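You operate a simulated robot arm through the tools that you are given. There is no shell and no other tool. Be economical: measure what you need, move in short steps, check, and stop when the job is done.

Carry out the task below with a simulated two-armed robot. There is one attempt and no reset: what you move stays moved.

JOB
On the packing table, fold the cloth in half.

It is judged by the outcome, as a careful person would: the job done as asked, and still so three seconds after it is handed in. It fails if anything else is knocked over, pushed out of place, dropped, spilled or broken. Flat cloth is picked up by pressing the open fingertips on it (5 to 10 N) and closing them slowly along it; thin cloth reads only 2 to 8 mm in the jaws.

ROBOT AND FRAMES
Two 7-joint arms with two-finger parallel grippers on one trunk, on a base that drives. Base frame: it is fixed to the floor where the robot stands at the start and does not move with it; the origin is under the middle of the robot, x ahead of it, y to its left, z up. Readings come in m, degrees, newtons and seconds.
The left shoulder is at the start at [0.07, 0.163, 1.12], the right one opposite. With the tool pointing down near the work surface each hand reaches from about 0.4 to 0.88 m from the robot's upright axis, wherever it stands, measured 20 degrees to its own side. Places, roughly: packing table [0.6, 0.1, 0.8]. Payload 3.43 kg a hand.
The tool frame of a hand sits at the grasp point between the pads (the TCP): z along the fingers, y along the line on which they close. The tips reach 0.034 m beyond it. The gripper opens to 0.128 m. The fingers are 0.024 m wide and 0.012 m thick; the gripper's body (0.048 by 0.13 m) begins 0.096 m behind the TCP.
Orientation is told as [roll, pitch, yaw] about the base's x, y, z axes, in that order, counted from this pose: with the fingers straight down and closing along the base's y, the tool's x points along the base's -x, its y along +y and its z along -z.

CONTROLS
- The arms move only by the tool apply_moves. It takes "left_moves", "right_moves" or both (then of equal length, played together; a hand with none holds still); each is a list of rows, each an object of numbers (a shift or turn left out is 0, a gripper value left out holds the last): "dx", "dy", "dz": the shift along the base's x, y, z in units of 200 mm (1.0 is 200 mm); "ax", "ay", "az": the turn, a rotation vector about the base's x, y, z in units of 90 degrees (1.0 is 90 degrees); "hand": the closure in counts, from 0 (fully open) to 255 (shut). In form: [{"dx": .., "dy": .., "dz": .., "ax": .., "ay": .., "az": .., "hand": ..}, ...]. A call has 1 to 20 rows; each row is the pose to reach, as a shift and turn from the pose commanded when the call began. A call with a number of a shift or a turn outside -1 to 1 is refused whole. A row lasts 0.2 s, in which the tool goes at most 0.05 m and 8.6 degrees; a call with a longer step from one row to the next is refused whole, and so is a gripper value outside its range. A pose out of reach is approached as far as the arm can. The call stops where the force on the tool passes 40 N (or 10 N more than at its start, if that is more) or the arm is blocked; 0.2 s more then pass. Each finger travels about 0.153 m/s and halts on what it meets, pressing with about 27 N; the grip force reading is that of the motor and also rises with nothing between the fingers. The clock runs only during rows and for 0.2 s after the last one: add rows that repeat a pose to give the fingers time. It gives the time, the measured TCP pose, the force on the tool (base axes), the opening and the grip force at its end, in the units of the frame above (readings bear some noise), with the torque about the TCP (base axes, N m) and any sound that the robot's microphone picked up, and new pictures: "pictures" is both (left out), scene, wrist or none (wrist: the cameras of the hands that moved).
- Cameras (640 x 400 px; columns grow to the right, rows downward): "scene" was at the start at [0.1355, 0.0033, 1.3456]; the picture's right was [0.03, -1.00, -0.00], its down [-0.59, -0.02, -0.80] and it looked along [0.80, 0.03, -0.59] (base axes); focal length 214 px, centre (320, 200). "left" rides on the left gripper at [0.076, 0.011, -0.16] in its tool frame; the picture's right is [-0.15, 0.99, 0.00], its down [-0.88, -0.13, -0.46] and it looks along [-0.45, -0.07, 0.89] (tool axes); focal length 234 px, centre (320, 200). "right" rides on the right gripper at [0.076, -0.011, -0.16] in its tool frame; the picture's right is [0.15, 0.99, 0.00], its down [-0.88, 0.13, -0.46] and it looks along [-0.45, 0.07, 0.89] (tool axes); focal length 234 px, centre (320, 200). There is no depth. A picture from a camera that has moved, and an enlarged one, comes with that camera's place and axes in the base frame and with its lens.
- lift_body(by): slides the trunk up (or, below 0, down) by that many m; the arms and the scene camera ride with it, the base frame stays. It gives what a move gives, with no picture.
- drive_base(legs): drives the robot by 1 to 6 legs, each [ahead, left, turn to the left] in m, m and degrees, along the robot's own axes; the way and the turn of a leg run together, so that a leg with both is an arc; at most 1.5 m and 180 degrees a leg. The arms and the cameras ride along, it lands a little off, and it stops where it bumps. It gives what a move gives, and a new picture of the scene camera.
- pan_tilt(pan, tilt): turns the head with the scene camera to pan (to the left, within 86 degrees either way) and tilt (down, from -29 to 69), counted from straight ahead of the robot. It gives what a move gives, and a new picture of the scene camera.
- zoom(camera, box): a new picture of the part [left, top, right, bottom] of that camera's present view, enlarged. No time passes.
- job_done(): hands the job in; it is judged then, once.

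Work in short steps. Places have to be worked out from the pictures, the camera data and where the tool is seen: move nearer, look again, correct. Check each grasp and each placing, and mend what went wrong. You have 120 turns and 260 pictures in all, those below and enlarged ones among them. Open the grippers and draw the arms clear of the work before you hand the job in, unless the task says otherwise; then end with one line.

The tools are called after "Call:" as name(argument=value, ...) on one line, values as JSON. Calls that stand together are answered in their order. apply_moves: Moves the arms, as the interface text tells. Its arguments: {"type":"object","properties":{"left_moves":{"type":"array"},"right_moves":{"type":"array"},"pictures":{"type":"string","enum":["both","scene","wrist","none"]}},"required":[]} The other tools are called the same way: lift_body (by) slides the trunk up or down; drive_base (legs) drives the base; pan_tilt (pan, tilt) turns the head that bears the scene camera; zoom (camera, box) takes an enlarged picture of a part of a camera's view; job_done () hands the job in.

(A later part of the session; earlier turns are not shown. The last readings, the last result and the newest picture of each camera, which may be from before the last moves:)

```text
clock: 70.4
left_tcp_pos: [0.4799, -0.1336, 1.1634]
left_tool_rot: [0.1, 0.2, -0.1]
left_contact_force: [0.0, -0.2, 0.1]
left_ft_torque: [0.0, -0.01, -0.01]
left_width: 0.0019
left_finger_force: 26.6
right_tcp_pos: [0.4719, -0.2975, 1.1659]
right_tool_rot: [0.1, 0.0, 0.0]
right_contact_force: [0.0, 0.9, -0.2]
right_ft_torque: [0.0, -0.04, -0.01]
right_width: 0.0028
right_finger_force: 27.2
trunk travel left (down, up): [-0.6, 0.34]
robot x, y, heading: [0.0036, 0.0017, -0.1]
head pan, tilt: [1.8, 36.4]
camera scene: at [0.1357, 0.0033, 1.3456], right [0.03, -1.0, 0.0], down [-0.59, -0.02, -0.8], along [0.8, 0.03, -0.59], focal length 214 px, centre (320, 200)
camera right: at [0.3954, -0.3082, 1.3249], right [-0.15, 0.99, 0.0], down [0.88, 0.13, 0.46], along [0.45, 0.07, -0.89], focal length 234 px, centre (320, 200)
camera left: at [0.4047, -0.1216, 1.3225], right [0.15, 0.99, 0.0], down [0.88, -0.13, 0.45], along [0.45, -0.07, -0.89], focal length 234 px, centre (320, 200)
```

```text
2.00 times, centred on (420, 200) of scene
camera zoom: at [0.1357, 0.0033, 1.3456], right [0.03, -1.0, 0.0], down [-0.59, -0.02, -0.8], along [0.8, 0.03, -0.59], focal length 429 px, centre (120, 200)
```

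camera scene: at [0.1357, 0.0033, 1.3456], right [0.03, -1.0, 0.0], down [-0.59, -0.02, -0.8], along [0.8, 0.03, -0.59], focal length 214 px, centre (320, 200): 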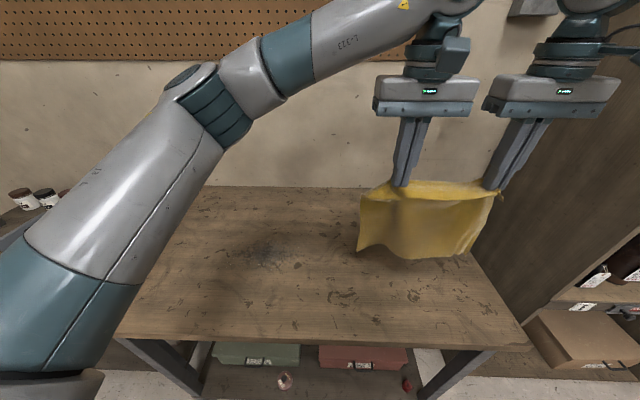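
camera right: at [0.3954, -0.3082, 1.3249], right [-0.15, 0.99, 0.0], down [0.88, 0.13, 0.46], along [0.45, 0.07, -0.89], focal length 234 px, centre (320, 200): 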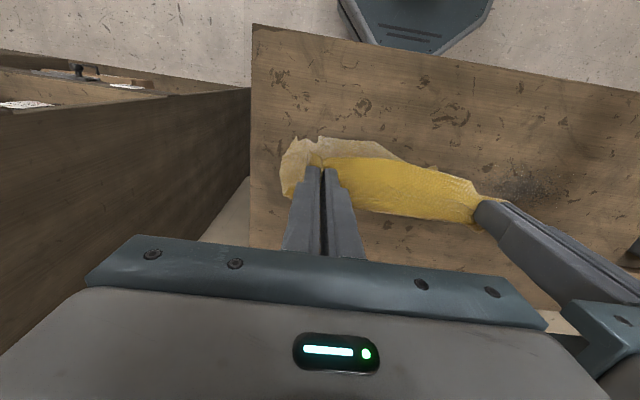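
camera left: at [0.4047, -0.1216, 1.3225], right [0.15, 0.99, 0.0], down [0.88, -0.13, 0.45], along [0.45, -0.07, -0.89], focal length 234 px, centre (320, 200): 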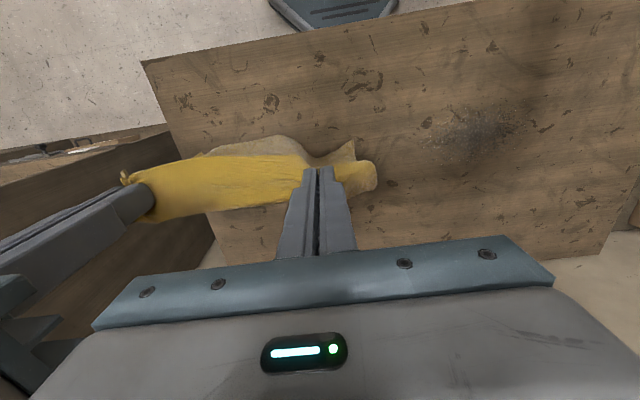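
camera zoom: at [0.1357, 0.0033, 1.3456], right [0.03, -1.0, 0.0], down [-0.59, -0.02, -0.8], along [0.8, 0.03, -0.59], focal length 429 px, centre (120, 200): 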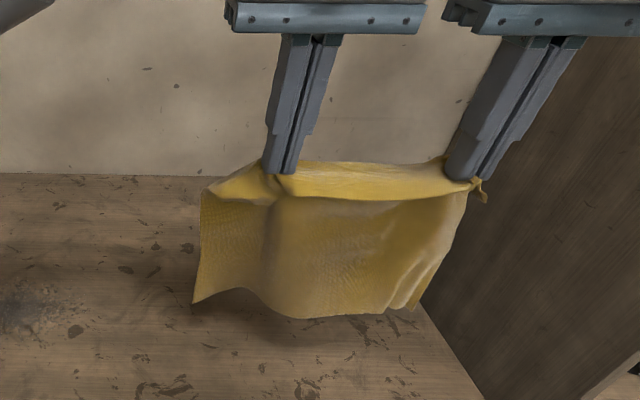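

The cloth now hangs as a single sheet with its tail slanting toward the robot, which is what I need. I spread the hands 8 mm each to take up slack and lower until the tail just touches the table.

Call:
apply_moves(left_moves=[{"dy": 0.02, "dz": -0.08}, {"dy": 0.04, "dz": -0.16}, {"dy": 0.04, "dz": -0.25}, {"dy": 0.04, "dz": -0.33}, {"dy": 0.04, "dz": -0.33}], right_moves=[{"dy": -0.02, "dz": -0.08}, {"dy": -0.04, "dz": -0.16}, {"dy": -0.04, "dz": -0.25}, {"dy": -0.04, "dz": -0.33}, {"dy": -0.04, "dz": -0.33}])

Call:
zoom(camera="scene", box=[300, 120, 540, 320])

```text
clock: 71.6
left_tcp_pos: [0.4807, -0.1258, 1.1005]
left_tool_rot: [0.0, 0.1, 0.0]
left_contact_force: [-0.7, -19.9, 0.3]
left_ft_torque: [-0.71, 0.03, -0.05]
left_width: 0.0018
left_finger_force: 26.6
right_tcp_pos: [0.4717, -0.3076, 1.0996]
right_tool_rot: [0.1, 0.0, 0.0]
right_contact_force: [0.7, 19.7, -0.3]
right_ft_torque: [0.68, -0.01, 0.02]
right_width: 0.004
right_finger_force: 26.8
trunk travel left (down, up): [-0.6, 0.34]
robot x, y, heading: [-0.0029, -0.0007, -0.1]
head pan, tilt: [1.8, 36.4]
camera scene: at [0.135, 0.0034, 1.3457], right [0.03, -1.0, 0.0], down [-0.59, -0.02, -0.8], along [0.8, 0.03, -0.59], focal length 214 px, centre (320, 200)
camera right: at [0.3969, -0.3176, 1.2592], right [-0.15, 0.99, 0.0], down [0.88, 0.13, 0.46], along [0.45, 0.07, -0.89], focal length 234 px, centre (320, 200)
camera left: at [0.4055, -0.1136, 1.2595], right [0.15, 0.99, 0.0], down [0.88, -0.13, 0.45], along [0.45, -0.07, -0.89], focal length 234 px, centre (320, 200)
```

scene: 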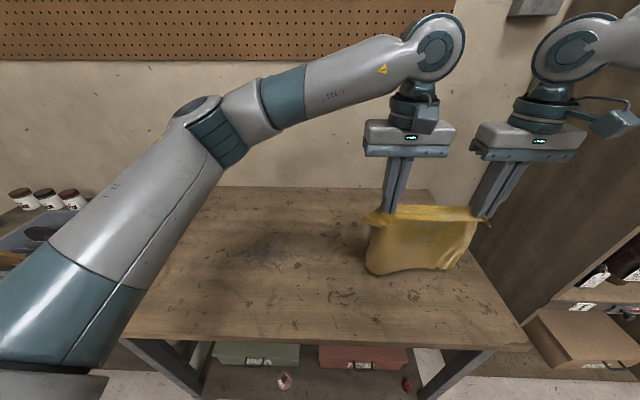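
right: 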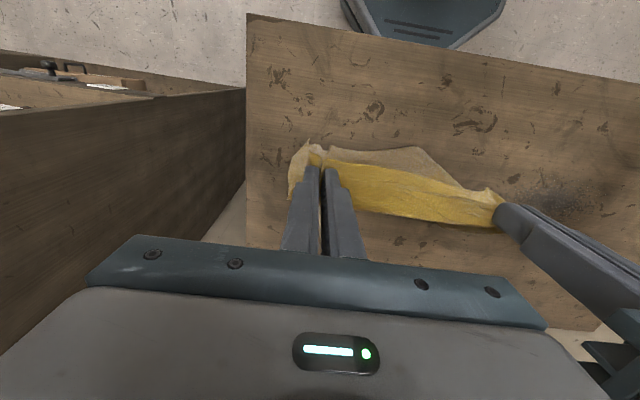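
left: 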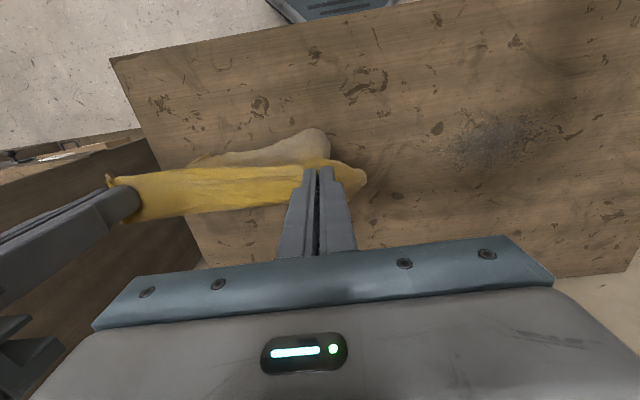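

```text
2.00 times, centred on (420, 220) of scene
camera zoom: at [0.135, 0.0034, 1.3457], right [0.03, -1.0, 0.0], down [-0.59, -0.02, -0.8], along [0.8, 0.03, -0.59], focal length 429 px, centre (120, 160)
```

zoom: 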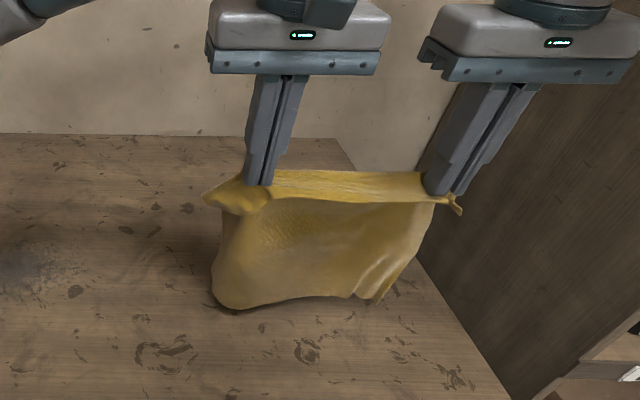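

Tension rose to 20 N, so I bring the hands 5 mm each back together, then lower while moving forward so the tail lies down trailing toward the robot.

Call:
apply_moves(left_moves=[{"dy": -0.025, "dz": -0.05}, {"dy": -0.025, "dx": 0.06, "dz": -0.12}, {"dy": -0.025, "dx": 0.16, "dz": -0.2}, {"dy": -0.025, "dx": 0.27, "dz": -0.29}, {"dy": -0.025, "dx": 0.38, "dz": -0.38}, {"dy": -0.025, "dx": 0.48, "dz": -0.46}, {"dy": -0.025, "dx": 0.54, "dz": -0.52}, {"dy": -0.025, "dx": 0.54, "dz": -0.52}], right_moves=[{"dy": 0.025, "dz": -0.05}, {"dy": 0.025, "dx": 0.06, "dz": -0.12}, {"dy": 0.025, "dx": 0.16, "dz": -0.2}, {"dy": 0.025, "dx": 0.27, "dz": -0.29}, {"dy": 0.025, "dx": 0.38, "dz": -0.38}, {"dy": 0.025, "dx": 0.48, "dz": -0.46}, {"dy": 0.025, "dx": 0.54, "dz": -0.52}, {"dy": 0.025, "dx": 0.54, "dz": -0.52}])

Call:
zoom(camera="scene", box=[300, 150, 500, 310])

```text
clock: 73.4
left_tcp_pos: [0.5912, -0.1302, 0.9942]
left_tool_rot: [-0.1, 0.1, 0.0]
left_contact_force: [-0.6, -3.8, 0.5]
left_ft_torque: [-0.12, 0.01, 0.04]
left_width: 0.0018
left_finger_force: 27.0
right_tcp_pos: [0.5806, -0.3002, 0.9979]
right_tool_rot: [0.0, 0.0, 0.1]
right_contact_force: [0.6, 4.6, -0.1]
right_ft_torque: [0.16, -0.02, 0.0]
right_width: 0.0029
right_finger_force: 27.0
trunk travel left (down, up): [-0.6, 0.34]
robot x, y, heading: [0.0004, -0.002, -0.1]
head pan, tilt: [1.8, 36.4]
camera scene: at [0.1349, 0.0035, 1.3457], right [0.03, -1.0, 0.0], down [-0.59, -0.02, -0.8], along [0.8, 0.03, -0.59], focal length 214 px, centre (320, 200)
camera right: at [0.5045, -0.3125, 1.1567], right [-0.15, 0.99, 0.0], down [0.88, 0.13, 0.46], along [0.45, 0.07, -0.89], focal length 234 px, centre (320, 200)
camera left: at [0.5154, -0.1188, 1.1532], right [0.15, 0.99, 0.0], down [0.88, -0.13, 0.45], along [0.45, -0.07, -0.89], focal length 234 px, centre (320, 200)
```

scene: 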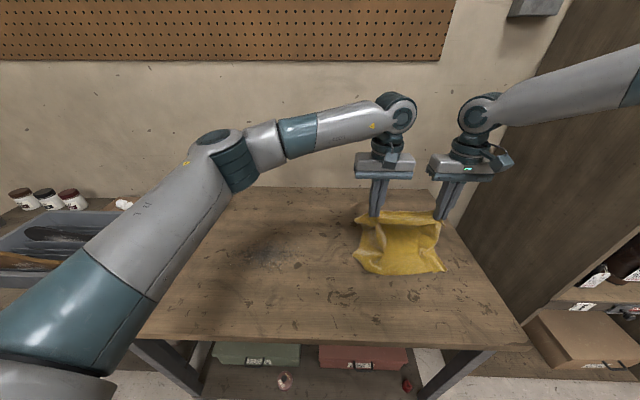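
right: 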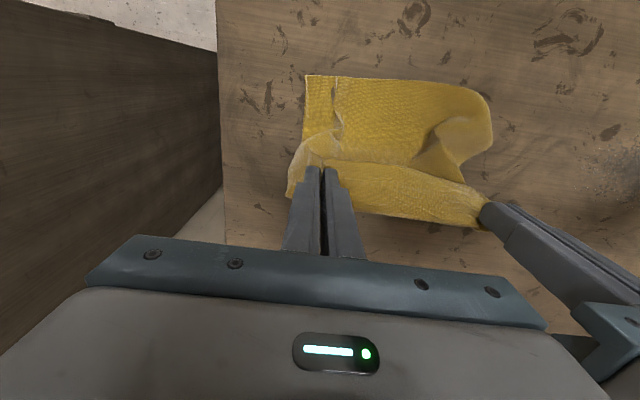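
left: 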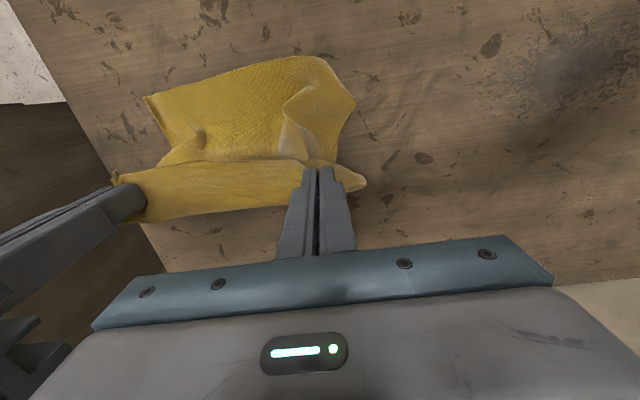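

```text
2.50 times, centred on (400, 230) of scene
camera zoom: at [0.1349, 0.0035, 1.3457], right [0.03, -1.0, 0.0], down [-0.59, -0.02, -0.8], along [0.8, 0.03, -0.59], focal length 536 px, centre (120, 125)
```

zoom: 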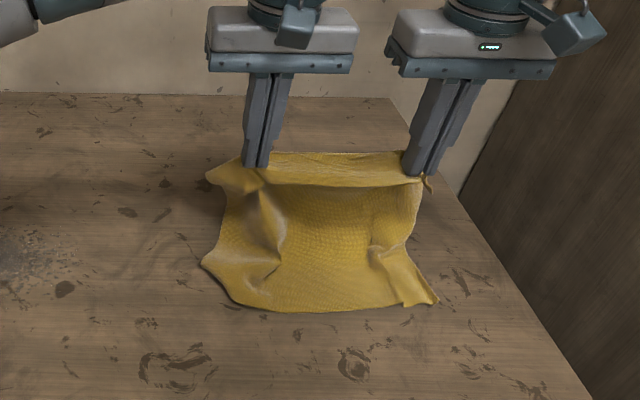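

The tail lies toward the robot as hoped, but its left corner folded under when it touched down. I lift again, move back, and redo the lowering with forward motion from before contact so the tail trails straight.

Call:
apply_moves(left_moves=[{"dz": 0.2, "dx": -0.05}, {"dz": 0.4, "dx": -0.15}, {"dz": 0.58, "dx": -0.3}, {"dz": 0.72, "dx": -0.45}, {"dz": 0.85, "dx": -0.55}, {"dz": 0.85, "dx": -0.65}, {"dz": 0.85, "dx": -0.65}, {"dz": 0.85, "dx": -0.65}, {"dz": 0.85, "dx": -0.65}, {"dz": 0.85, "dx": -0.65}], right_moves=[{"dz": 0.2, "dx": -0.05}, {"dz": 0.4, "dx": -0.15}, {"dz": 0.58, "dx": -0.3}, {"dz": 0.72, "dx": -0.45}, {"dz": 0.85, "dx": -0.55}, {"dz": 0.85, "dx": -0.65}, {"dz": 0.85, "dx": -0.65}, {"dz": 0.85, "dx": -0.65}, {"dz": 0.85, "dx": -0.65}, {"dz": 0.85, "dx": -0.65}], pictures="scene")

Call:
zoom(camera="scene", box=[300, 120, 540, 320])

```text
clock: 75.6
left_tcp_pos: [0.4575, -0.1306, 1.1624]
left_tool_rot: [0.0, 0.1, -0.1]
left_contact_force: [-0.3, -2.6, -0.2]
left_ft_torque: [-0.05, 0.01, 0.02]
left_width: 0.0019
left_finger_force: 26.5
right_tcp_pos: [0.4526, -0.3004, 1.1643]
right_tool_rot: [0.2, -0.1, -0.1]
right_contact_force: [-0.4, 2.0, -0.6]
right_ft_torque: [0.08, 0.02, -0.01]
right_width: 0.003
right_finger_force: 27.0
trunk travel left (down, up): [-0.6, 0.34]
robot x, y, heading: [0.0035, -0.0017, 0.0]
head pan, tilt: [1.8, 36.4]
camera scene: at [0.1357, 0.0034, 1.3456], right [0.03, -1.0, 0.0], down [-0.59, -0.02, -0.8], along [0.8, 0.03, -0.59], focal length 214 px, centre (320, 200)
```

scene: 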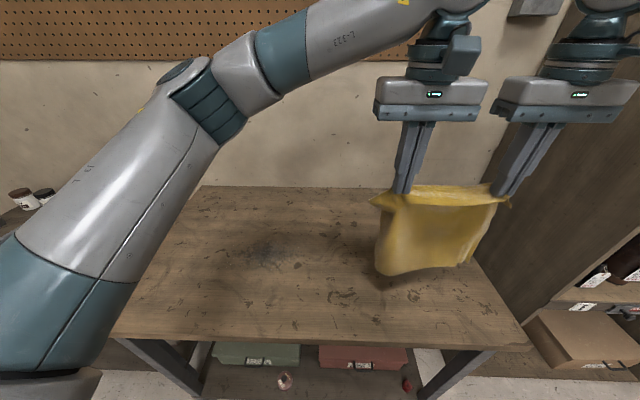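

```text
2.00 times, centred on (420, 220) of scene
camera zoom: at [0.1357, 0.0034, 1.3456], right [0.03, -1.0, 0.0], down [-0.59, -0.02, -0.8], along [0.8, 0.03, -0.59], focal length 429 px, centre (120, 160)
```

zoom: 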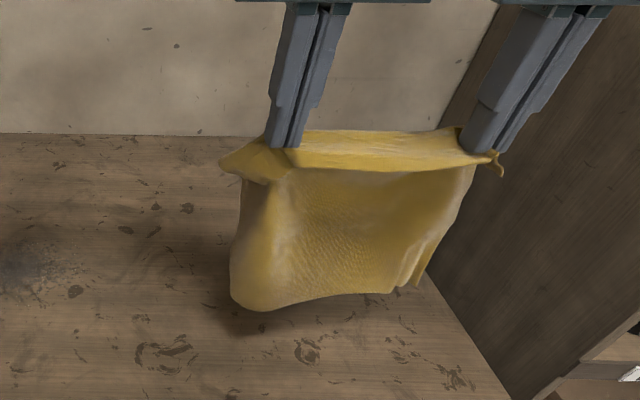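

The left side is curling behind. A sideways sweep while it touches down should unroll that corner: I shift left, lower to contact while moving right and slightly forward.

Call:
apply_moves(left_moves=[{"dy": 0.1}, {"dy": 0.2}, {"dy": 0.2, "dz": -0.1}, {"dy": 0.2, "dz": -0.15}, {"dy": 0.1, "dz": -0.22}, {"dy": 0.0, "dz": -0.27, "dx": 0.04}, {"dy": -0.1, "dz": -0.32, "dx": 0.1}, {"dy": -0.2, "dz": -0.37, "dx": 0.16}, {"dy": -0.25, "dz": -0.42, "dx": 0.22}, {"dy": -0.25, "dz": -0.42, "dx": 0.22}], right_moves=[{"dy": 0.1}, {"dy": 0.2}, {"dy": 0.2, "dz": -0.1}, {"dy": 0.2, "dz": -0.15}, {"dy": 0.1, "dz": -0.22}, {"dy": 0.0, "dz": -0.27, "dx": 0.04}, {"dy": -0.1, "dz": -0.32, "dx": 0.1}, {"dy": -0.2, "dz": -0.37, "dx": 0.16}, {"dy": -0.25, "dz": -0.42, "dx": 0.22}, {"dy": -0.25, "dz": -0.42, "dx": 0.22}], pictures="wrist")

Call:
zoom(camera="scene", box=[300, 140, 540, 320])

```text
clock: 77.8
left_tcp_pos: [0.5011, -0.1815, 1.0818]
left_tool_rot: [0.1, 0.1, -0.1]
left_contact_force: [-0.6, -1.7, -0.1]
left_ft_torque: [-0.05, 0.01, 0.0]
left_width: 0.0016
left_finger_force: 27.0
right_tcp_pos: [0.4945, -0.3495, 1.0813]
right_tool_rot: [0.0, 0.1, 0.0]
right_contact_force: [-0.1, 1.2, 0.2]
right_ft_torque: [0.02, -0.01, -0.02]
right_width: 0.0029
right_finger_force: 26.8
trunk travel left (down, up): [-0.6, 0.34]
robot x, y, heading: [-0.0014, -0.0018, 0.0]
head pan, tilt: [1.8, 36.4]
camera right: at [0.4184, -0.3604, 1.2404], right [-0.15, 0.99, 0.0], down [0.88, 0.13, 0.46], along [0.45, 0.07, -0.89], focal length 234 px, centre (320, 200)
camera left: at [0.4257, -0.1701, 1.2415], right [0.15, 0.99, 0.0], down [0.88, -0.13, 0.45], along [0.45, -0.07, -0.89], focal length 234 px, centre (320, 200)
```

right: 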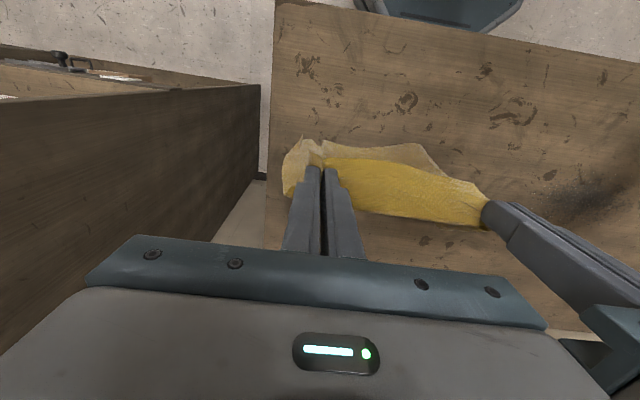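
left: 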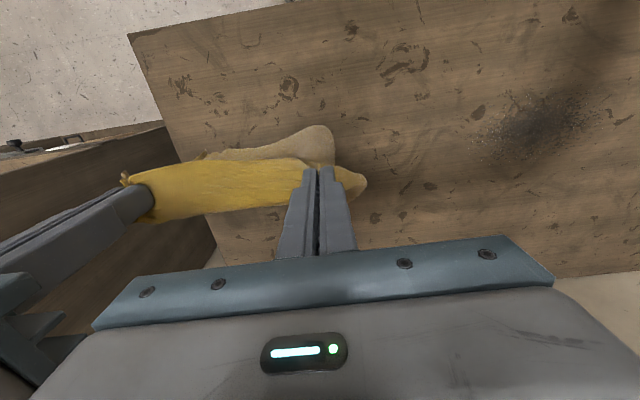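

```text
2.22 times, centred on (420, 230) of scene
camera zoom: at [0.1348, 0.0035, 1.3457], right [0.03, -1.0, 0.0], down [-0.59, -0.02, -0.8], along [0.8, 0.03, -0.59], focal length 477 px, centre (98, 133)
```

zoom: 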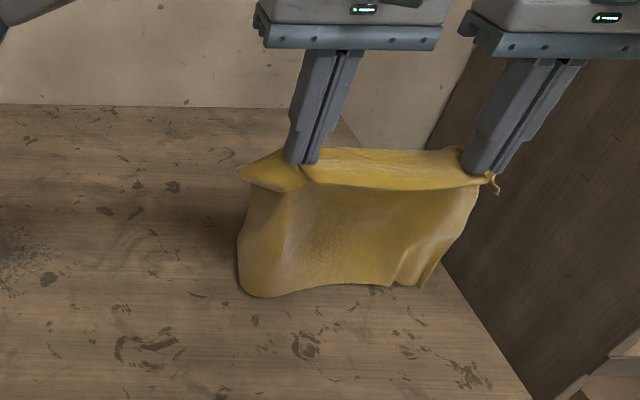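

The tail is about to touch. I continue lowering forward with a bit more sideways motion.

Call:
apply_moves(left_moves=[{"dz": -0.08, "dy": -0.03}, {"dz": -0.14, "dy": -0.08, "dx": 0.04}, {"dz": -0.2, "dy": -0.13, "dx": 0.1}, {"dz": -0.27, "dy": -0.15, "dx": 0.18}, {"dz": -0.34, "dy": -0.15, "dx": 0.26}, {"dz": -0.4, "dy": -0.15, "dx": 0.34}, {"dz": -0.4, "dy": -0.15, "dx": 0.34}], right_moves=[{"dz": -0.08, "dy": -0.03}, {"dz": -0.14, "dy": -0.08, "dx": 0.04}, {"dz": -0.2, "dy": -0.13, "dx": 0.1}, {"dz": -0.27, "dy": -0.15, "dx": 0.18}, {"dz": -0.34, "dy": -0.15, "dx": 0.26}, {"dz": -0.4, "dy": -0.15, "dx": 0.34}, {"dz": -0.4, "dy": -0.15, "dx": 0.34}], pictures="wrist")

Call:
zoom(camera="scene", box=[310, 150, 510, 310])

```text
clock: 79.4
left_tcp_pos: [0.5704, -0.2122, 1.0009]
left_tool_rot: [0.0, 0.1, 0.0]
left_contact_force: [-0.1, -1.7, 0.5]
left_ft_torque: [-0.1, -0.03, -0.01]
left_width: 0.0017
left_finger_force: 26.5
right_tcp_pos: [0.5615, -0.3822, 1.0031]
right_tool_rot: [-0.1, 0.0, -0.1]
right_contact_force: [-0.1, 1.8, -0.1]
right_ft_torque: [0.07, -0.05, 0.0]
right_width: 0.0031
right_finger_force: 27.2
trunk travel left (down, up): [-0.6, 0.34]
robot x, y, heading: [0.0028, 0.0016, 0.1]
head pan, tilt: [1.8, 36.4]
camera right: at [0.4858, -0.3921, 1.162], right [-0.15, 0.99, 0.0], down [0.88, 0.13, 0.46], along [0.45, 0.07, -0.89], focal length 234 px, centre (320, 200)
camera left: at [0.4936, -0.2005, 1.1603], right [0.15, 0.99, 0.0], down [0.88, -0.13, 0.45], along [0.45, -0.07, -0.89], focal length 234 px, centre (320, 200)
```

right: 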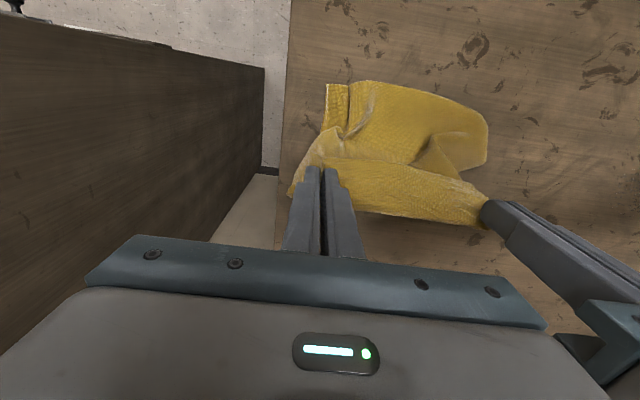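
left: 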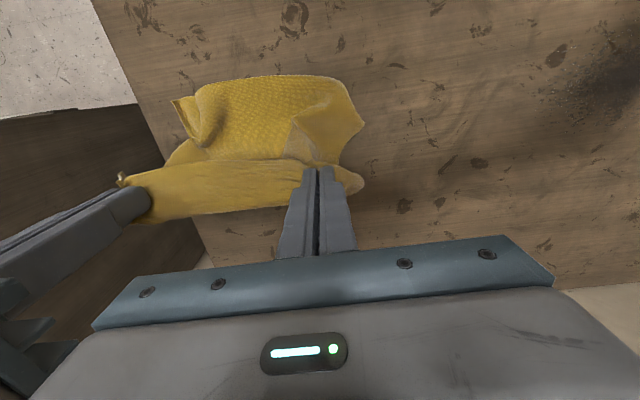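

```text
2.50 times, centred on (410, 230) of scene
camera zoom: at [0.1346, 0.0033, 1.3457], right [0.03, -1.0, 0.0], down [-0.59, -0.02, -0.8], along [0.8, 0.03, -0.59], focal length 536 px, centre (95, 125)
```

zoom: 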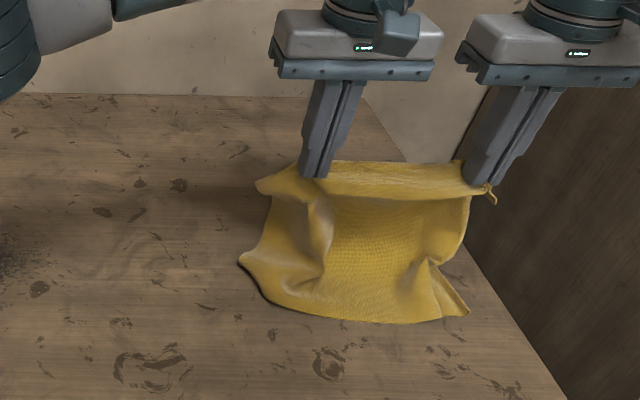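

The left corner is still tucked under. I'll lift again, go back and left, touch down lightly, and sweep right while in contact so friction pulls that corner out.

Call:
apply_moves(left_moves=[{"dz": 0.15, "dx": -0.1, "dy": 0.1}, {"dz": 0.3, "dx": -0.22, "dy": 0.2}, {"dz": 0.45, "dx": -0.36, "dy": 0.31}, {"dz": 0.6, "dx": -0.5, "dy": 0.42}, {"dz": 0.72, "dx": -0.66, "dy": 0.53}, {"dz": 0.8, "dx": -0.82, "dy": 0.65}, {"dz": 0.8, "dx": -0.82, "dy": 0.65}, {"dz": 0.8, "dx": -0.82, "dy": 0.65}, {"dz": 0.7, "dx": -0.82, "dy": 0.65}, {"dz": 0.58, "dx": -0.82, "dy": 0.65}, {"dz": 0.46, "dx": -0.82, "dy": 0.6}, {"dz": 0.38, "dx": -0.8, "dy": 0.5}, {"dz": 0.32, "dx": -0.76, "dy": 0.38}, {"dz": 0.28, "dx": -0.7, "dy": 0.26}, {"dz": 0.24, "dx": -0.64, "dy": 0.18}, {"dz": 0.24, "dx": -0.64, "dy": 0.18}], right_moves=[{"dz": 0.15, "dx": -0.1, "dy": 0.1}, {"dz": 0.3, "dx": -0.22, "dy": 0.2}, {"dz": 0.45, "dx": -0.36, "dy": 0.31}, {"dz": 0.6, "dx": -0.5, "dy": 0.42}, {"dz": 0.72, "dx": -0.66, "dy": 0.53}, {"dz": 0.8, "dx": -0.82, "dy": 0.65}, {"dz": 0.8, "dx": -0.82, "dy": 0.65}, {"dz": 0.8, "dx": -0.82, "dy": 0.65}, {"dz": 0.7, "dx": -0.82, "dy": 0.65}, {"dz": 0.58, "dx": -0.82, "dy": 0.65}, {"dz": 0.46, "dx": -0.82, "dy": 0.6}, {"dz": 0.38, "dx": -0.8, "dy": 0.5}, {"dz": 0.32, "dx": -0.76, "dy": 0.38}, {"dz": 0.28, "dx": -0.7, "dy": 0.26}, {"dz": 0.24, "dx": -0.64, "dy": 0.18}, {"dz": 0.24, "dx": -0.64, "dy": 0.18}], pictures="none")

Call:
zoom(camera="scene", box=[310, 150, 530, 330])

Call:
zoom(camera="left", box=[120, 60, 440, 260])

```text
clock: 82.8
left_tcp_pos: [0.4431, -0.1752, 1.0481]
left_tool_rot: [0.0, 0.1, 0.0]
left_contact_force: [-0.6, -5.7, 0.5]
left_ft_torque: [-0.15, 0.02, 0.01]
left_width: 0.0019
left_finger_force: 27.1
right_tcp_pos: [0.4367, -0.3456, 1.0495]
right_tool_rot: [0.0, 0.0, 0.0]
right_contact_force: [0.3, 4.5, 0.0]
right_ft_torque: [0.12, -0.02, 0.01]
right_width: 0.0027
right_finger_force: 27.4
trunk travel left (down, up): [-0.6, 0.34]
robot x, y, heading: [0.0012, 0.0001, 0.1]
head pan, tilt: [1.8, 36.4]
```

```text
2.22 times, centred on (420, 240) of scene
camera zoom: at [0.1349, 0.0041, 1.3457], right [0.03, -1.0, 0.0], down [-0.59, -0.02, -0.8], along [0.8, 0.02, -0.59], focal length 477 px, centre (98, 111)
```

zoom: 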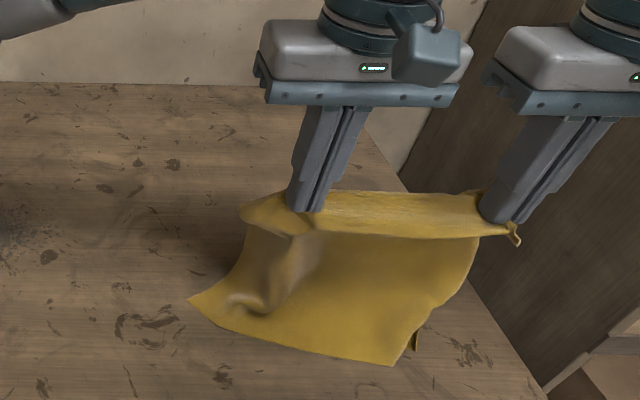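

```text
2.00 times, centred on (280, 160) of left
camera zoom: at [0.3675, -0.1628, 1.2081], right [0.15, 0.99, 0.0], down [0.88, -0.13, 0.45], along [0.45, -0.07, -0.89], focal length 468 px, centre (400, 280)
```

zoom: 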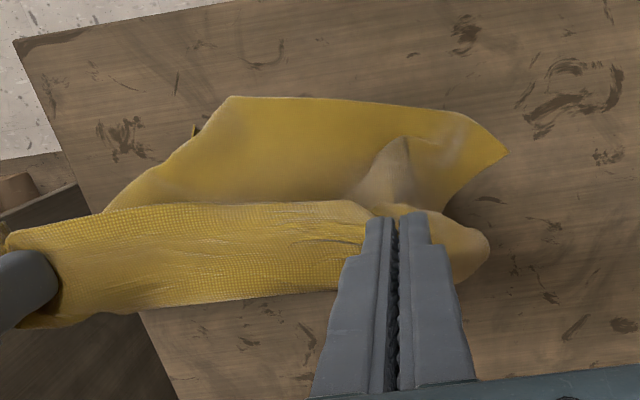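

The left corner has unrolled nicely. Now the right is slightly tucked, so I lower further while moving forward and gently back left.

Call:
apply_moves(left_moves=[{"dz": -0.08, "dx": 0.06}, {"dz": -0.16, "dx": 0.14}, {"dz": -0.22, "dx": 0.22, "dy": 0.05}, {"dz": -0.27, "dx": 0.3, "dy": 0.11}, {"dz": -0.31, "dx": 0.36, "dy": 0.18}, {"dz": -0.31, "dx": 0.4, "dy": 0.24}, {"dz": -0.31, "dx": 0.4, "dy": 0.24}], right_moves=[{"dz": -0.08, "dx": 0.06}, {"dz": -0.16, "dx": 0.14}, {"dz": -0.22, "dx": 0.22, "dy": 0.05}, {"dz": -0.27, "dx": 0.3, "dy": 0.11}, {"dz": -0.31, "dx": 0.36, "dy": 0.18}, {"dz": -0.31, "dx": 0.4, "dy": 0.24}, {"dz": -0.31, "dx": 0.4, "dy": 0.24}], pictures="none")

Call:
zoom(camera="scene", box=[310, 160, 510, 320])

Call:
zoom(camera="right", box=[200, 60, 520, 260])

```text
clock: 84.4
left_tcp_pos: [0.5235, -0.1257, 0.9869]
left_tool_rot: [0.0, 0.2, 0.0]
left_contact_force: [-0.5, -3.9, 0.0]
left_ft_torque: [-0.09, -0.03, 0.03]
left_width: 0.0018
left_finger_force: 27.2
right_tcp_pos: [0.5146, -0.2977, 0.9869]
right_tool_rot: [0.1, 0.0, 0.0]
right_contact_force: [0.2, 3.3, -0.2]
right_ft_torque: [0.12, -0.02, -0.01]
right_width: 0.003
right_finger_force: 27.2
trunk travel left (down, up): [-0.6, 0.34]
robot x, y, heading: [-0.0016, -0.0015, -0.4]
head pan, tilt: [1.8, 36.4]
```

```text
2.50 times, centred on (410, 240) of scene
camera zoom: at [0.1353, 0.0026, 1.3456], right [0.03, -1.0, 0.0], down [-0.59, -0.02, -0.8], along [0.8, 0.03, -0.59], focal length 536 px, centre (95, 100)
```

zoom: 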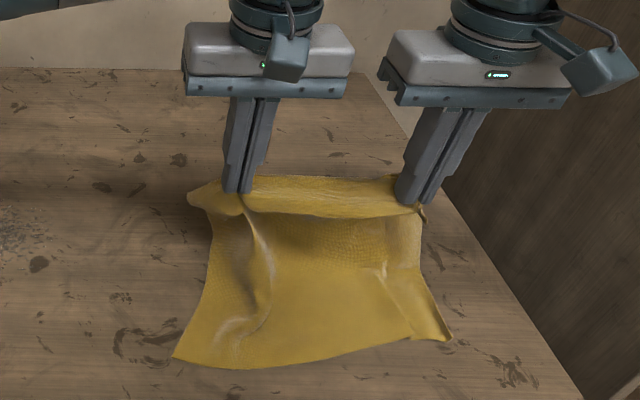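

```text
2.00 times, centred on (360, 160) of right
camera zoom: at [0.4388, -0.3084, 1.1457], right [-0.15, 0.99, 0.0], down [0.88, 0.13, 0.46], along [0.45, 0.07, -0.89], focal length 468 px, centre (240, 280)
```

zoom: 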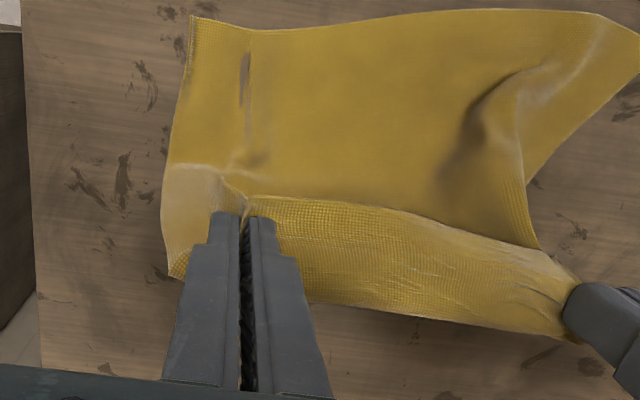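

The tail edge now lies well spread, corners near (0.403, −0.062) and (0.429, −0.336). I move forward to set the fold line about 0.13 m ahead of the tail, then arc back toward the robot to bring the held edge over the tail edge.

Call:
apply_moves(left_moves=[{"dx": 0.03, "dz": 0.02}, {"dx": 0.057, "dz": 0.04}, {"dx": 0.057, "dz": 0.04}, {"dx": -0.06, "dz": 0.02}, {"dx": -0.178, "dz": -0.01}, {"dx": -0.27, "dz": -0.06}, {"dx": -0.352, "dz": -0.125}, {"dx": -0.41, "dz": -0.2}, {"dx": -0.467, "dz": -0.275}, {"dx": -0.467, "dz": -0.275}], right_moves=[{"dx": 0.1, "dz": 0.02}, {"dx": 0.21, "dz": 0.04}, {"dx": 0.21, "dz": 0.04}, {"dx": 0.11, "dz": 0.02}, {"dx": 0.0, "dz": -0.01}, {"dx": -0.09, "dz": -0.06}, {"dx": -0.178, "dz": -0.125}, {"dx": -0.235, "dz": -0.2}, {"dx": -0.293, "dz": -0.275}, {"dx": -0.293, "dz": -0.275}], pictures="wrist")

Call:
zoom(camera="scene", box=[310, 180, 510, 320])

```text
clock: 86.6
left_tcp_pos: [0.4333, -0.125, 0.9327]
left_tool_rot: [0.0, 0.0, 0.0]
left_contact_force: [1.1, -6.7, -0.1]
left_ft_torque: [-0.2, -0.05, 0.0]
left_width: 0.0018
left_finger_force: 26.9
right_tcp_pos: [0.4551, -0.2961, 0.9316]
right_tool_rot: [0.0, 0.0, 0.0]
right_contact_force: [-1.4, 6.1, -0.4]
right_ft_torque: [0.24, 0.02, 0.04]
right_width: 0.0031
right_finger_force: 26.7
trunk travel left (down, up): [-0.6, 0.34]
robot x, y, heading: [0.0015, -0.0026, 0.1]
head pan, tilt: [1.8, 36.4]
camera right: at [0.3804, -0.3075, 1.0925], right [-0.15, 0.99, 0.0], down [0.88, 0.13, 0.46], along [0.45, 0.07, -0.89], focal length 234 px, centre (320, 200)
camera left: at [0.3568, -0.1135, 1.0918], right [0.15, 0.99, 0.0], down [0.88, -0.13, 0.45], along [0.45, -0.07, -0.89], focal length 234 px, centre (320, 200)
```

right: 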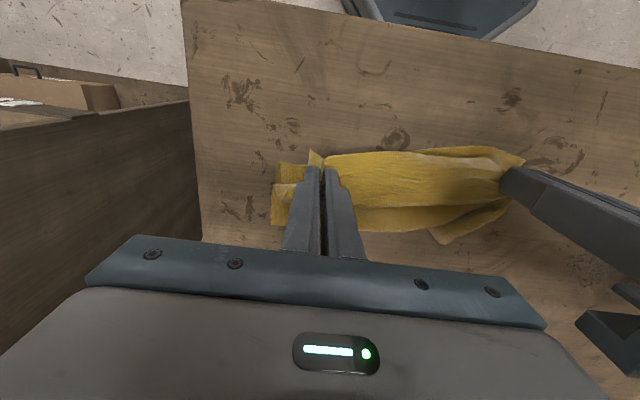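
left: 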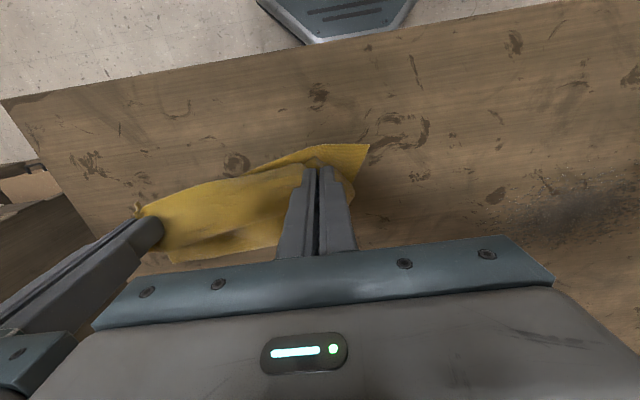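

```text
2.86 times, centred on (410, 250) of scene
camera zoom: at [0.1355, 0.0034, 1.3456], right [0.03, -1.0, 0.0], down [-0.59, -0.02, -0.8], along [0.8, 0.03, -0.59], focal length 613 px, centre (63, 57)
```

zoom: 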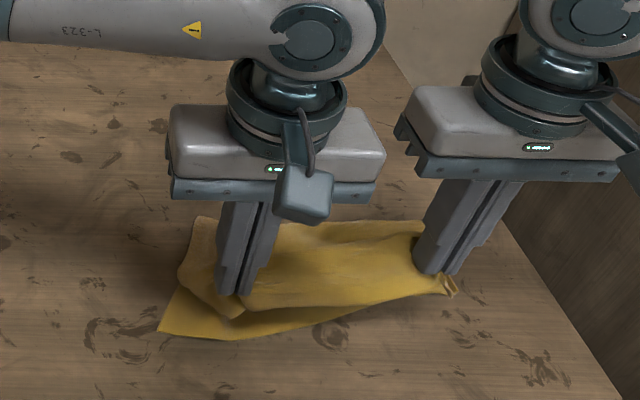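

It's folding well. The tail's near-left corner is at about (0.422, −0.071) and near-right at (0.47, −0.343), so I shift the right hand 25 mm forward to match the skew and lower both to just above the table.

Call:
apply_moves(left_moves=[{"dz": -0.03}, {"dz": -0.07}, {"dz": -0.12}, {"dz": -0.17}, {"dz": -0.2}, {"dz": -0.2}], right_moves=[{"dz": -0.03, "dx": 0.05}, {"dz": -0.07, "dx": 0.1}, {"dz": -0.12, "dx": 0.13}, {"dz": -0.17, "dx": 0.13}, {"dz": -0.2, "dx": 0.13}, {"dz": -0.2, "dx": 0.13}], pictures="wrist")

Call:
zoom(camera="scene", box=[320, 200, 500, 320])

```text
clock: 88.0
left_tcp_pos: [0.4287, -0.1283, 0.8932]
left_tool_rot: [0.0, 0.1, 0.1]
left_contact_force: [5.2, -15.4, 0.2]
left_ft_torque: [-0.48, -0.21, 0.01]
left_width: 0.0018
left_finger_force: 26.4
right_tcp_pos: [0.4836, -0.2967, 0.8912]
right_tool_rot: [0.0, 0.0, 0.0]
right_contact_force: [-5.7, 15.5, 0.8]
right_ft_torque: [0.52, 0.2, 0.2]
right_width: 0.0038
right_finger_force: 26.9
trunk travel left (down, up): [-0.6, 0.34]
robot x, y, heading: [0.0003, 0.0026, 0.0]
head pan, tilt: [1.8, 36.4]
camera right: at [0.4077, -0.3079, 1.0517], right [-0.15, 0.99, 0.0], down [0.88, 0.13, 0.46], along [0.45, 0.07, -0.89], focal length 234 px, centre (320, 200)
camera left: at [0.3542, -0.1162, 1.0519], right [0.15, 0.99, 0.0], down [0.88, -0.13, 0.45], along [0.45, -0.07, -0.89], focal length 234 px, centre (320, 200)
```

right: 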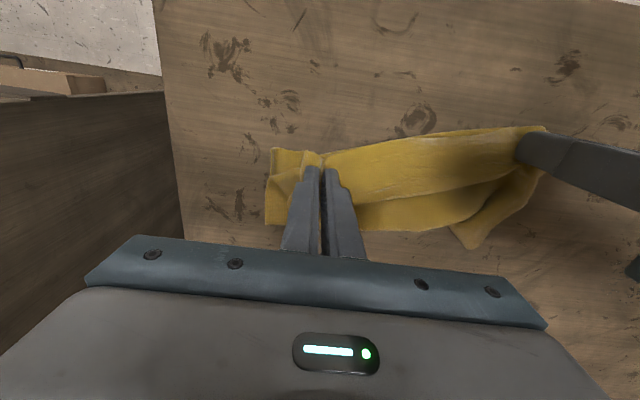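
left: 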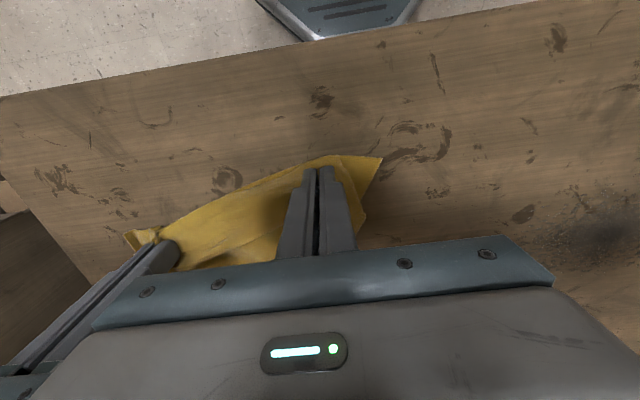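

```text
3.33 times, centred on (410, 260) of scene
camera zoom: at [0.1354, 0.0032, 1.3456], right [0.03, -1.0, 0.0], down [-0.59, -0.02, -0.8], along [0.8, 0.03, -0.59], focal length 715 px, centre (20, 0)
```

zoom: 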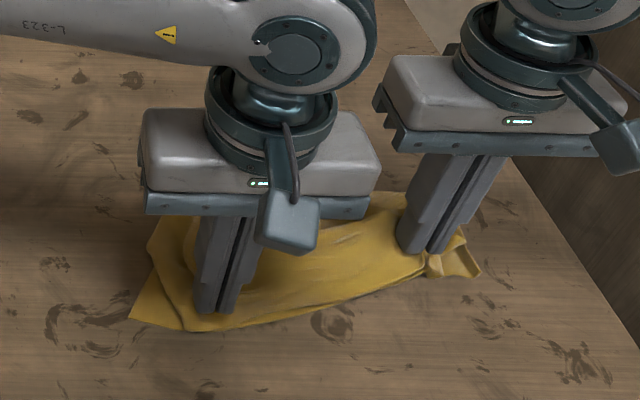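

Edges are aligned within about a centimetre. I relax the tension (hands 7 mm together), lower to contact, and release slowly, then rise straight up.

Call:
apply_moves(left_moves=[{"dy": -0.02, "dz": -0.02, "dx": 0.01}, {"dy": -0.03, "dz": -0.045, "dx": 0.01}, {"dy": -0.03, "dz": -0.055, "dx": 0.01}, {"dy": -0.03, "dz": -0.055, "dx": 0.01, "hand": 240}, {"dy": -0.03, "dz": -0.055, "dx": 0.01, "hand": 222}, {"dy": -0.03, "dz": -0.055, "dx": 0.01, "hand": 205}, {"dy": -0.03, "dz": -0.055, "dx": 0.01, "hand": 188}, {"dy": -0.03, "dz": -0.055, "dx": 0.01, "hand": 170}, {"dy": -0.03, "dz": 0.1, "dx": 0.01}, {"dy": -0.03, "dz": 0.3, "dx": 0.01}, {"dy": -0.03, "dz": 0.5, "dx": 0.01}, {"dy": 0.1, "dz": 0.65, "dx": 0.01}, {"dy": 0.3, "dz": 0.75, "dx": 0.01}, {"dy": 0.5, "dz": 0.8, "dx": 0.01}], right_moves=[{"dy": 0.02, "dz": -0.02}, {"dy": 0.035, "dz": -0.04, "dx": -0.01}, {"dy": 0.035, "dz": -0.05, "dx": -0.01}, {"dy": 0.035, "dz": -0.05, "dx": -0.01, "hand": 240}, {"dy": 0.035, "dz": -0.05, "dx": -0.01, "hand": 222}, {"dy": 0.035, "dz": -0.05, "dx": -0.01, "hand": 205}, {"dy": 0.035, "dz": -0.05, "dx": -0.01, "hand": 188}, {"dy": 0.035, "dz": -0.05, "dx": -0.01, "hand": 170}, {"dy": 0.035, "dz": 0.1, "dx": -0.01}, {"dy": 0.035, "dz": 0.3, "dx": -0.01}, {"dy": 0.035, "dz": 0.5, "dx": -0.01}, {"dy": -0.05, "dz": 0.65, "dx": -0.01}, {"dy": -0.2, "dz": 0.75, "dx": -0.01}, {"dy": -0.3, "dz": 0.8, "dx": -0.01}])

Call:
zoom(camera="scene", box=[320, 200, 500, 320])

```text
clock: 91.0
left_tcp_pos: [0.4344, -0.0269, 1.0516]
left_tool_rot: [0.0, 0.1, 0.0]
left_contact_force: [0.4, 0.7, -1.0]
left_ft_torque: [-0.03, 0.02, 0.01]
left_width: 0.0424
left_finger_force: 0.0
right_tcp_pos: [0.4794, -0.3554, 1.0547]
right_tool_rot: [0.1, 0.0, 0.1]
right_contact_force: [-0.6, -0.2, -0.7]
right_ft_torque: [-0.02, 0.0, -0.02]
right_width: 0.0426
right_finger_force: 0.2
trunk travel left (down, up): [-0.6, 0.34]
robot x, y, heading: [0.0011, -0.001, -0.2]
head pan, tilt: [1.8, 36.4]
camera scene: at [0.1352, 0.0044, 1.3456], right [0.03, -1.0, 0.0], down [-0.59, -0.02, -0.8], along [0.8, 0.02, -0.59], focal length 214 px, centre (320, 200)
camera right: at [0.4039, -0.3669, 1.2137], right [-0.15, 0.99, 0.0], down [0.88, 0.13, 0.46], along [0.45, 0.07, -0.89], focal length 234 px, centre (320, 200)
camera left: at [0.3585, -0.0156, 1.2108], right [0.15, 0.99, 0.0], down [0.88, -0.13, 0.45], along [0.45, -0.07, -0.89], focal length 234 px, centre (320, 200)
```

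scene: 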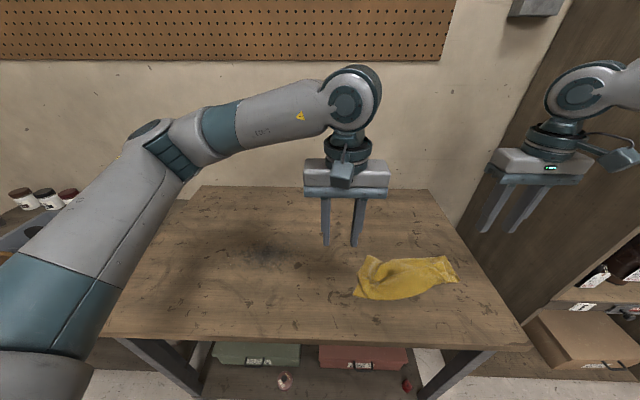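
right: 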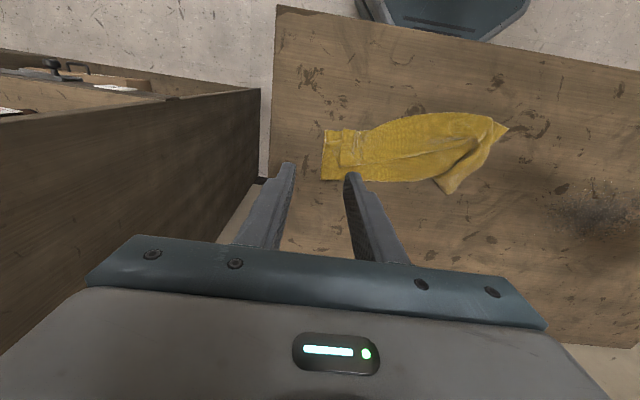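
left: 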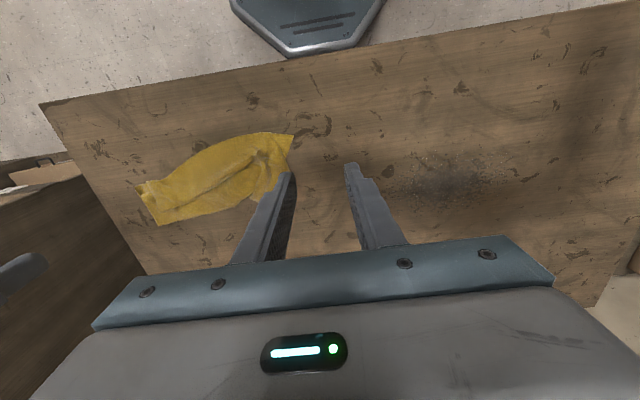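

```text
3.33 times, centred on (410, 260) of scene
camera zoom: at [0.1352, 0.0044, 1.3456], right [0.03, -1.0, 0.0], down [-0.59, -0.02, -0.8], along [0.8, 0.02, -0.59], focal length 715 px, centre (20, 0)
```

zoom: 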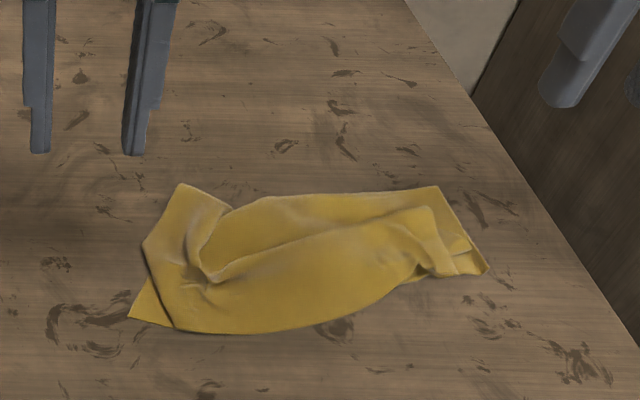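

The result is roughly half-size but crumpled with a diagonal pleat, so I want to redo it neatly. The tail's true corners stick out on both sides; first I look closely from the wrist cameras.

Call:
zoom(camera="left", box=[120, 120, 320, 240])

Call:
zoom(camera="right", box=[310, 90, 530, 210])

```text
3.20 times, centred on (220, 180) of left
camera zoom: at [0.3585, -0.0156, 1.2108], right [0.15, 0.99, 0.0], down [0.88, -0.13, 0.45], along [0.45, -0.07, -0.89], focal length 749 px, centre (640, 264)
```

zoom: 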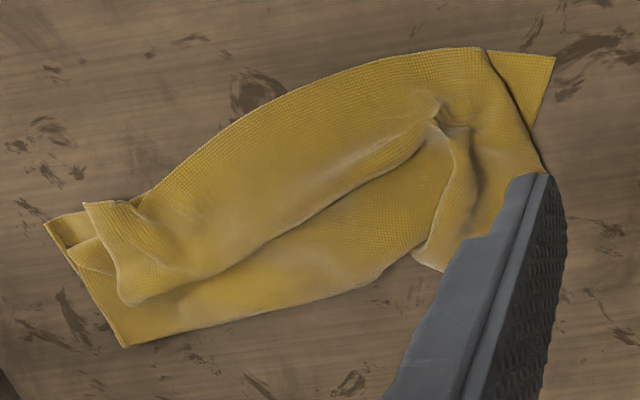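

```text
2.91 times, centred on (420, 150) of right
camera zoom: at [0.4039, -0.3669, 1.2137], right [-0.15, 0.99, 0.0], down [0.88, 0.13, 0.46], along [0.45, 0.07, -0.89], focal length 681 px, centre (29, 346)
```

zoom: 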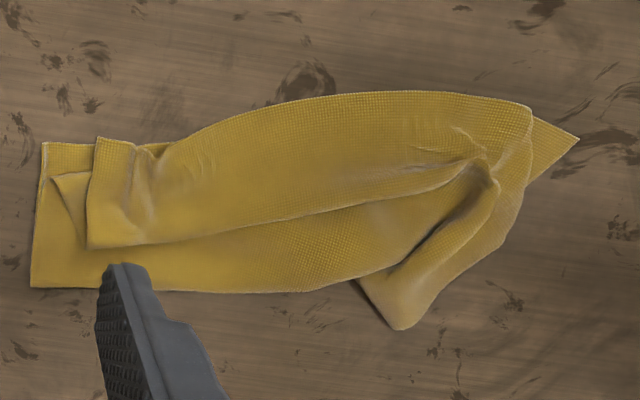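

The tail's true corners are exposed as single layers: left tip ≈(0.427, −0.070), right tip ≈(0.470, −0.347). I'll pinch right at those corners with narrow 10–12 mm jaws, so the cloth will hang wide and flat; first I go above them.

Call:
apply_moves(left_moves=[{"dy": -0.15, "dx": -0.03, "hand": 225}, {"dy": -0.27, "dx": -0.06, "dz": -0.1, "hand": 231}, {"dy": -0.27, "dx": -0.06, "dz": -0.3}, {"dy": -0.27, "dx": -0.06, "dz": -0.5}, {"dy": -0.27, "dx": -0.06, "dz": -0.7}, {"dy": -0.27, "dx": -0.06, "dz": -0.8}, {"dy": -0.27, "dx": -0.06, "dz": -0.82}, {"dy": -0.27, "dx": -0.06, "dz": -0.82}], right_moves=[{"dy": 0.05, "dx": -0.03, "hand": 225}, {"dy": 0.087, "dx": -0.047, "dz": -0.1, "hand": 233}, {"dy": 0.087, "dx": -0.047, "dz": -0.3}, {"dy": 0.087, "dx": -0.047, "dz": -0.5}, {"dy": 0.087, "dx": -0.047, "dz": -0.7}, {"dy": 0.087, "dx": -0.047, "dz": -0.8}, {"dy": 0.087, "dx": -0.047, "dz": -0.835}, {"dy": 0.087, "dx": -0.047, "dz": -0.835}], pictures="none")

Call:
zoom(camera="left", box=[230, 110, 410, 220])

Call:
zoom(camera="right", box=[230, 110, 410, 220])

```text
clock: 92.8
left_tcp_pos: [0.4202, -0.0813, 0.8884]
left_tool_rot: [0.0, 0.1, 0.0]
left_contact_force: [0.1, 0.3, 0.4]
left_ft_torque: [0.02, -0.02, 0.01]
left_width: 0.0121
left_finger_force: 0.1
right_tcp_pos: [0.471, -0.3382, 0.8849]
right_tool_rot: [0.0, 0.0, 0.0]
right_contact_force: [0.6, -1.2, 0.5]
right_ft_torque: [0.01, -0.01, -0.04]
right_width: 0.0108
right_finger_force: 0.1
trunk travel left (down, up): [-0.6, 0.34]
robot x, y, heading: [-0.0027, -0.0012, 0.0]
head pan, tilt: [1.8, 36.4]
```

```text
3.56 times, centred on (320, 165) of left
camera zoom: at [0.3445, -0.0702, 1.0476], right [0.15, 0.99, 0.0], down [0.88, -0.13, 0.45], along [0.45, -0.07, -0.89], focal length 833 px, centre (320, 324)
```

zoom: 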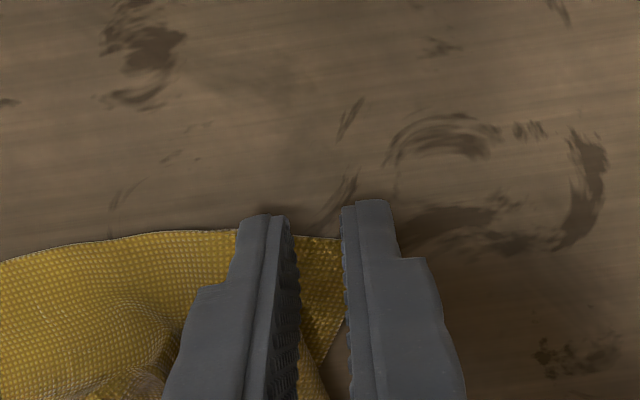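

```text
3.56 times, centred on (320, 165) of right
camera zoom: at [0.3959, -0.3509, 1.0441], right [-0.15, 0.99, 0.0], down [0.88, 0.13, 0.46], along [0.45, 0.07, -0.89], focal length 833 px, centre (320, 324)
```

zoom: 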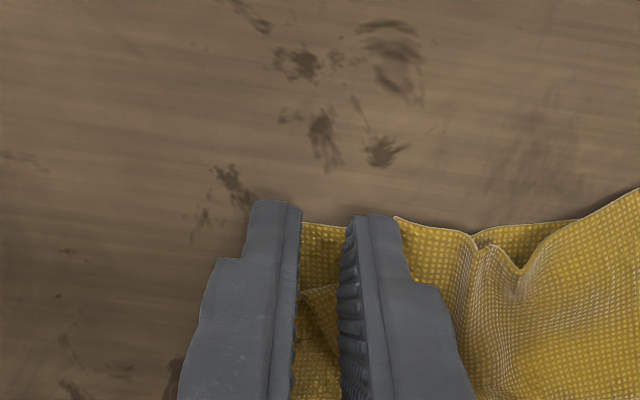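

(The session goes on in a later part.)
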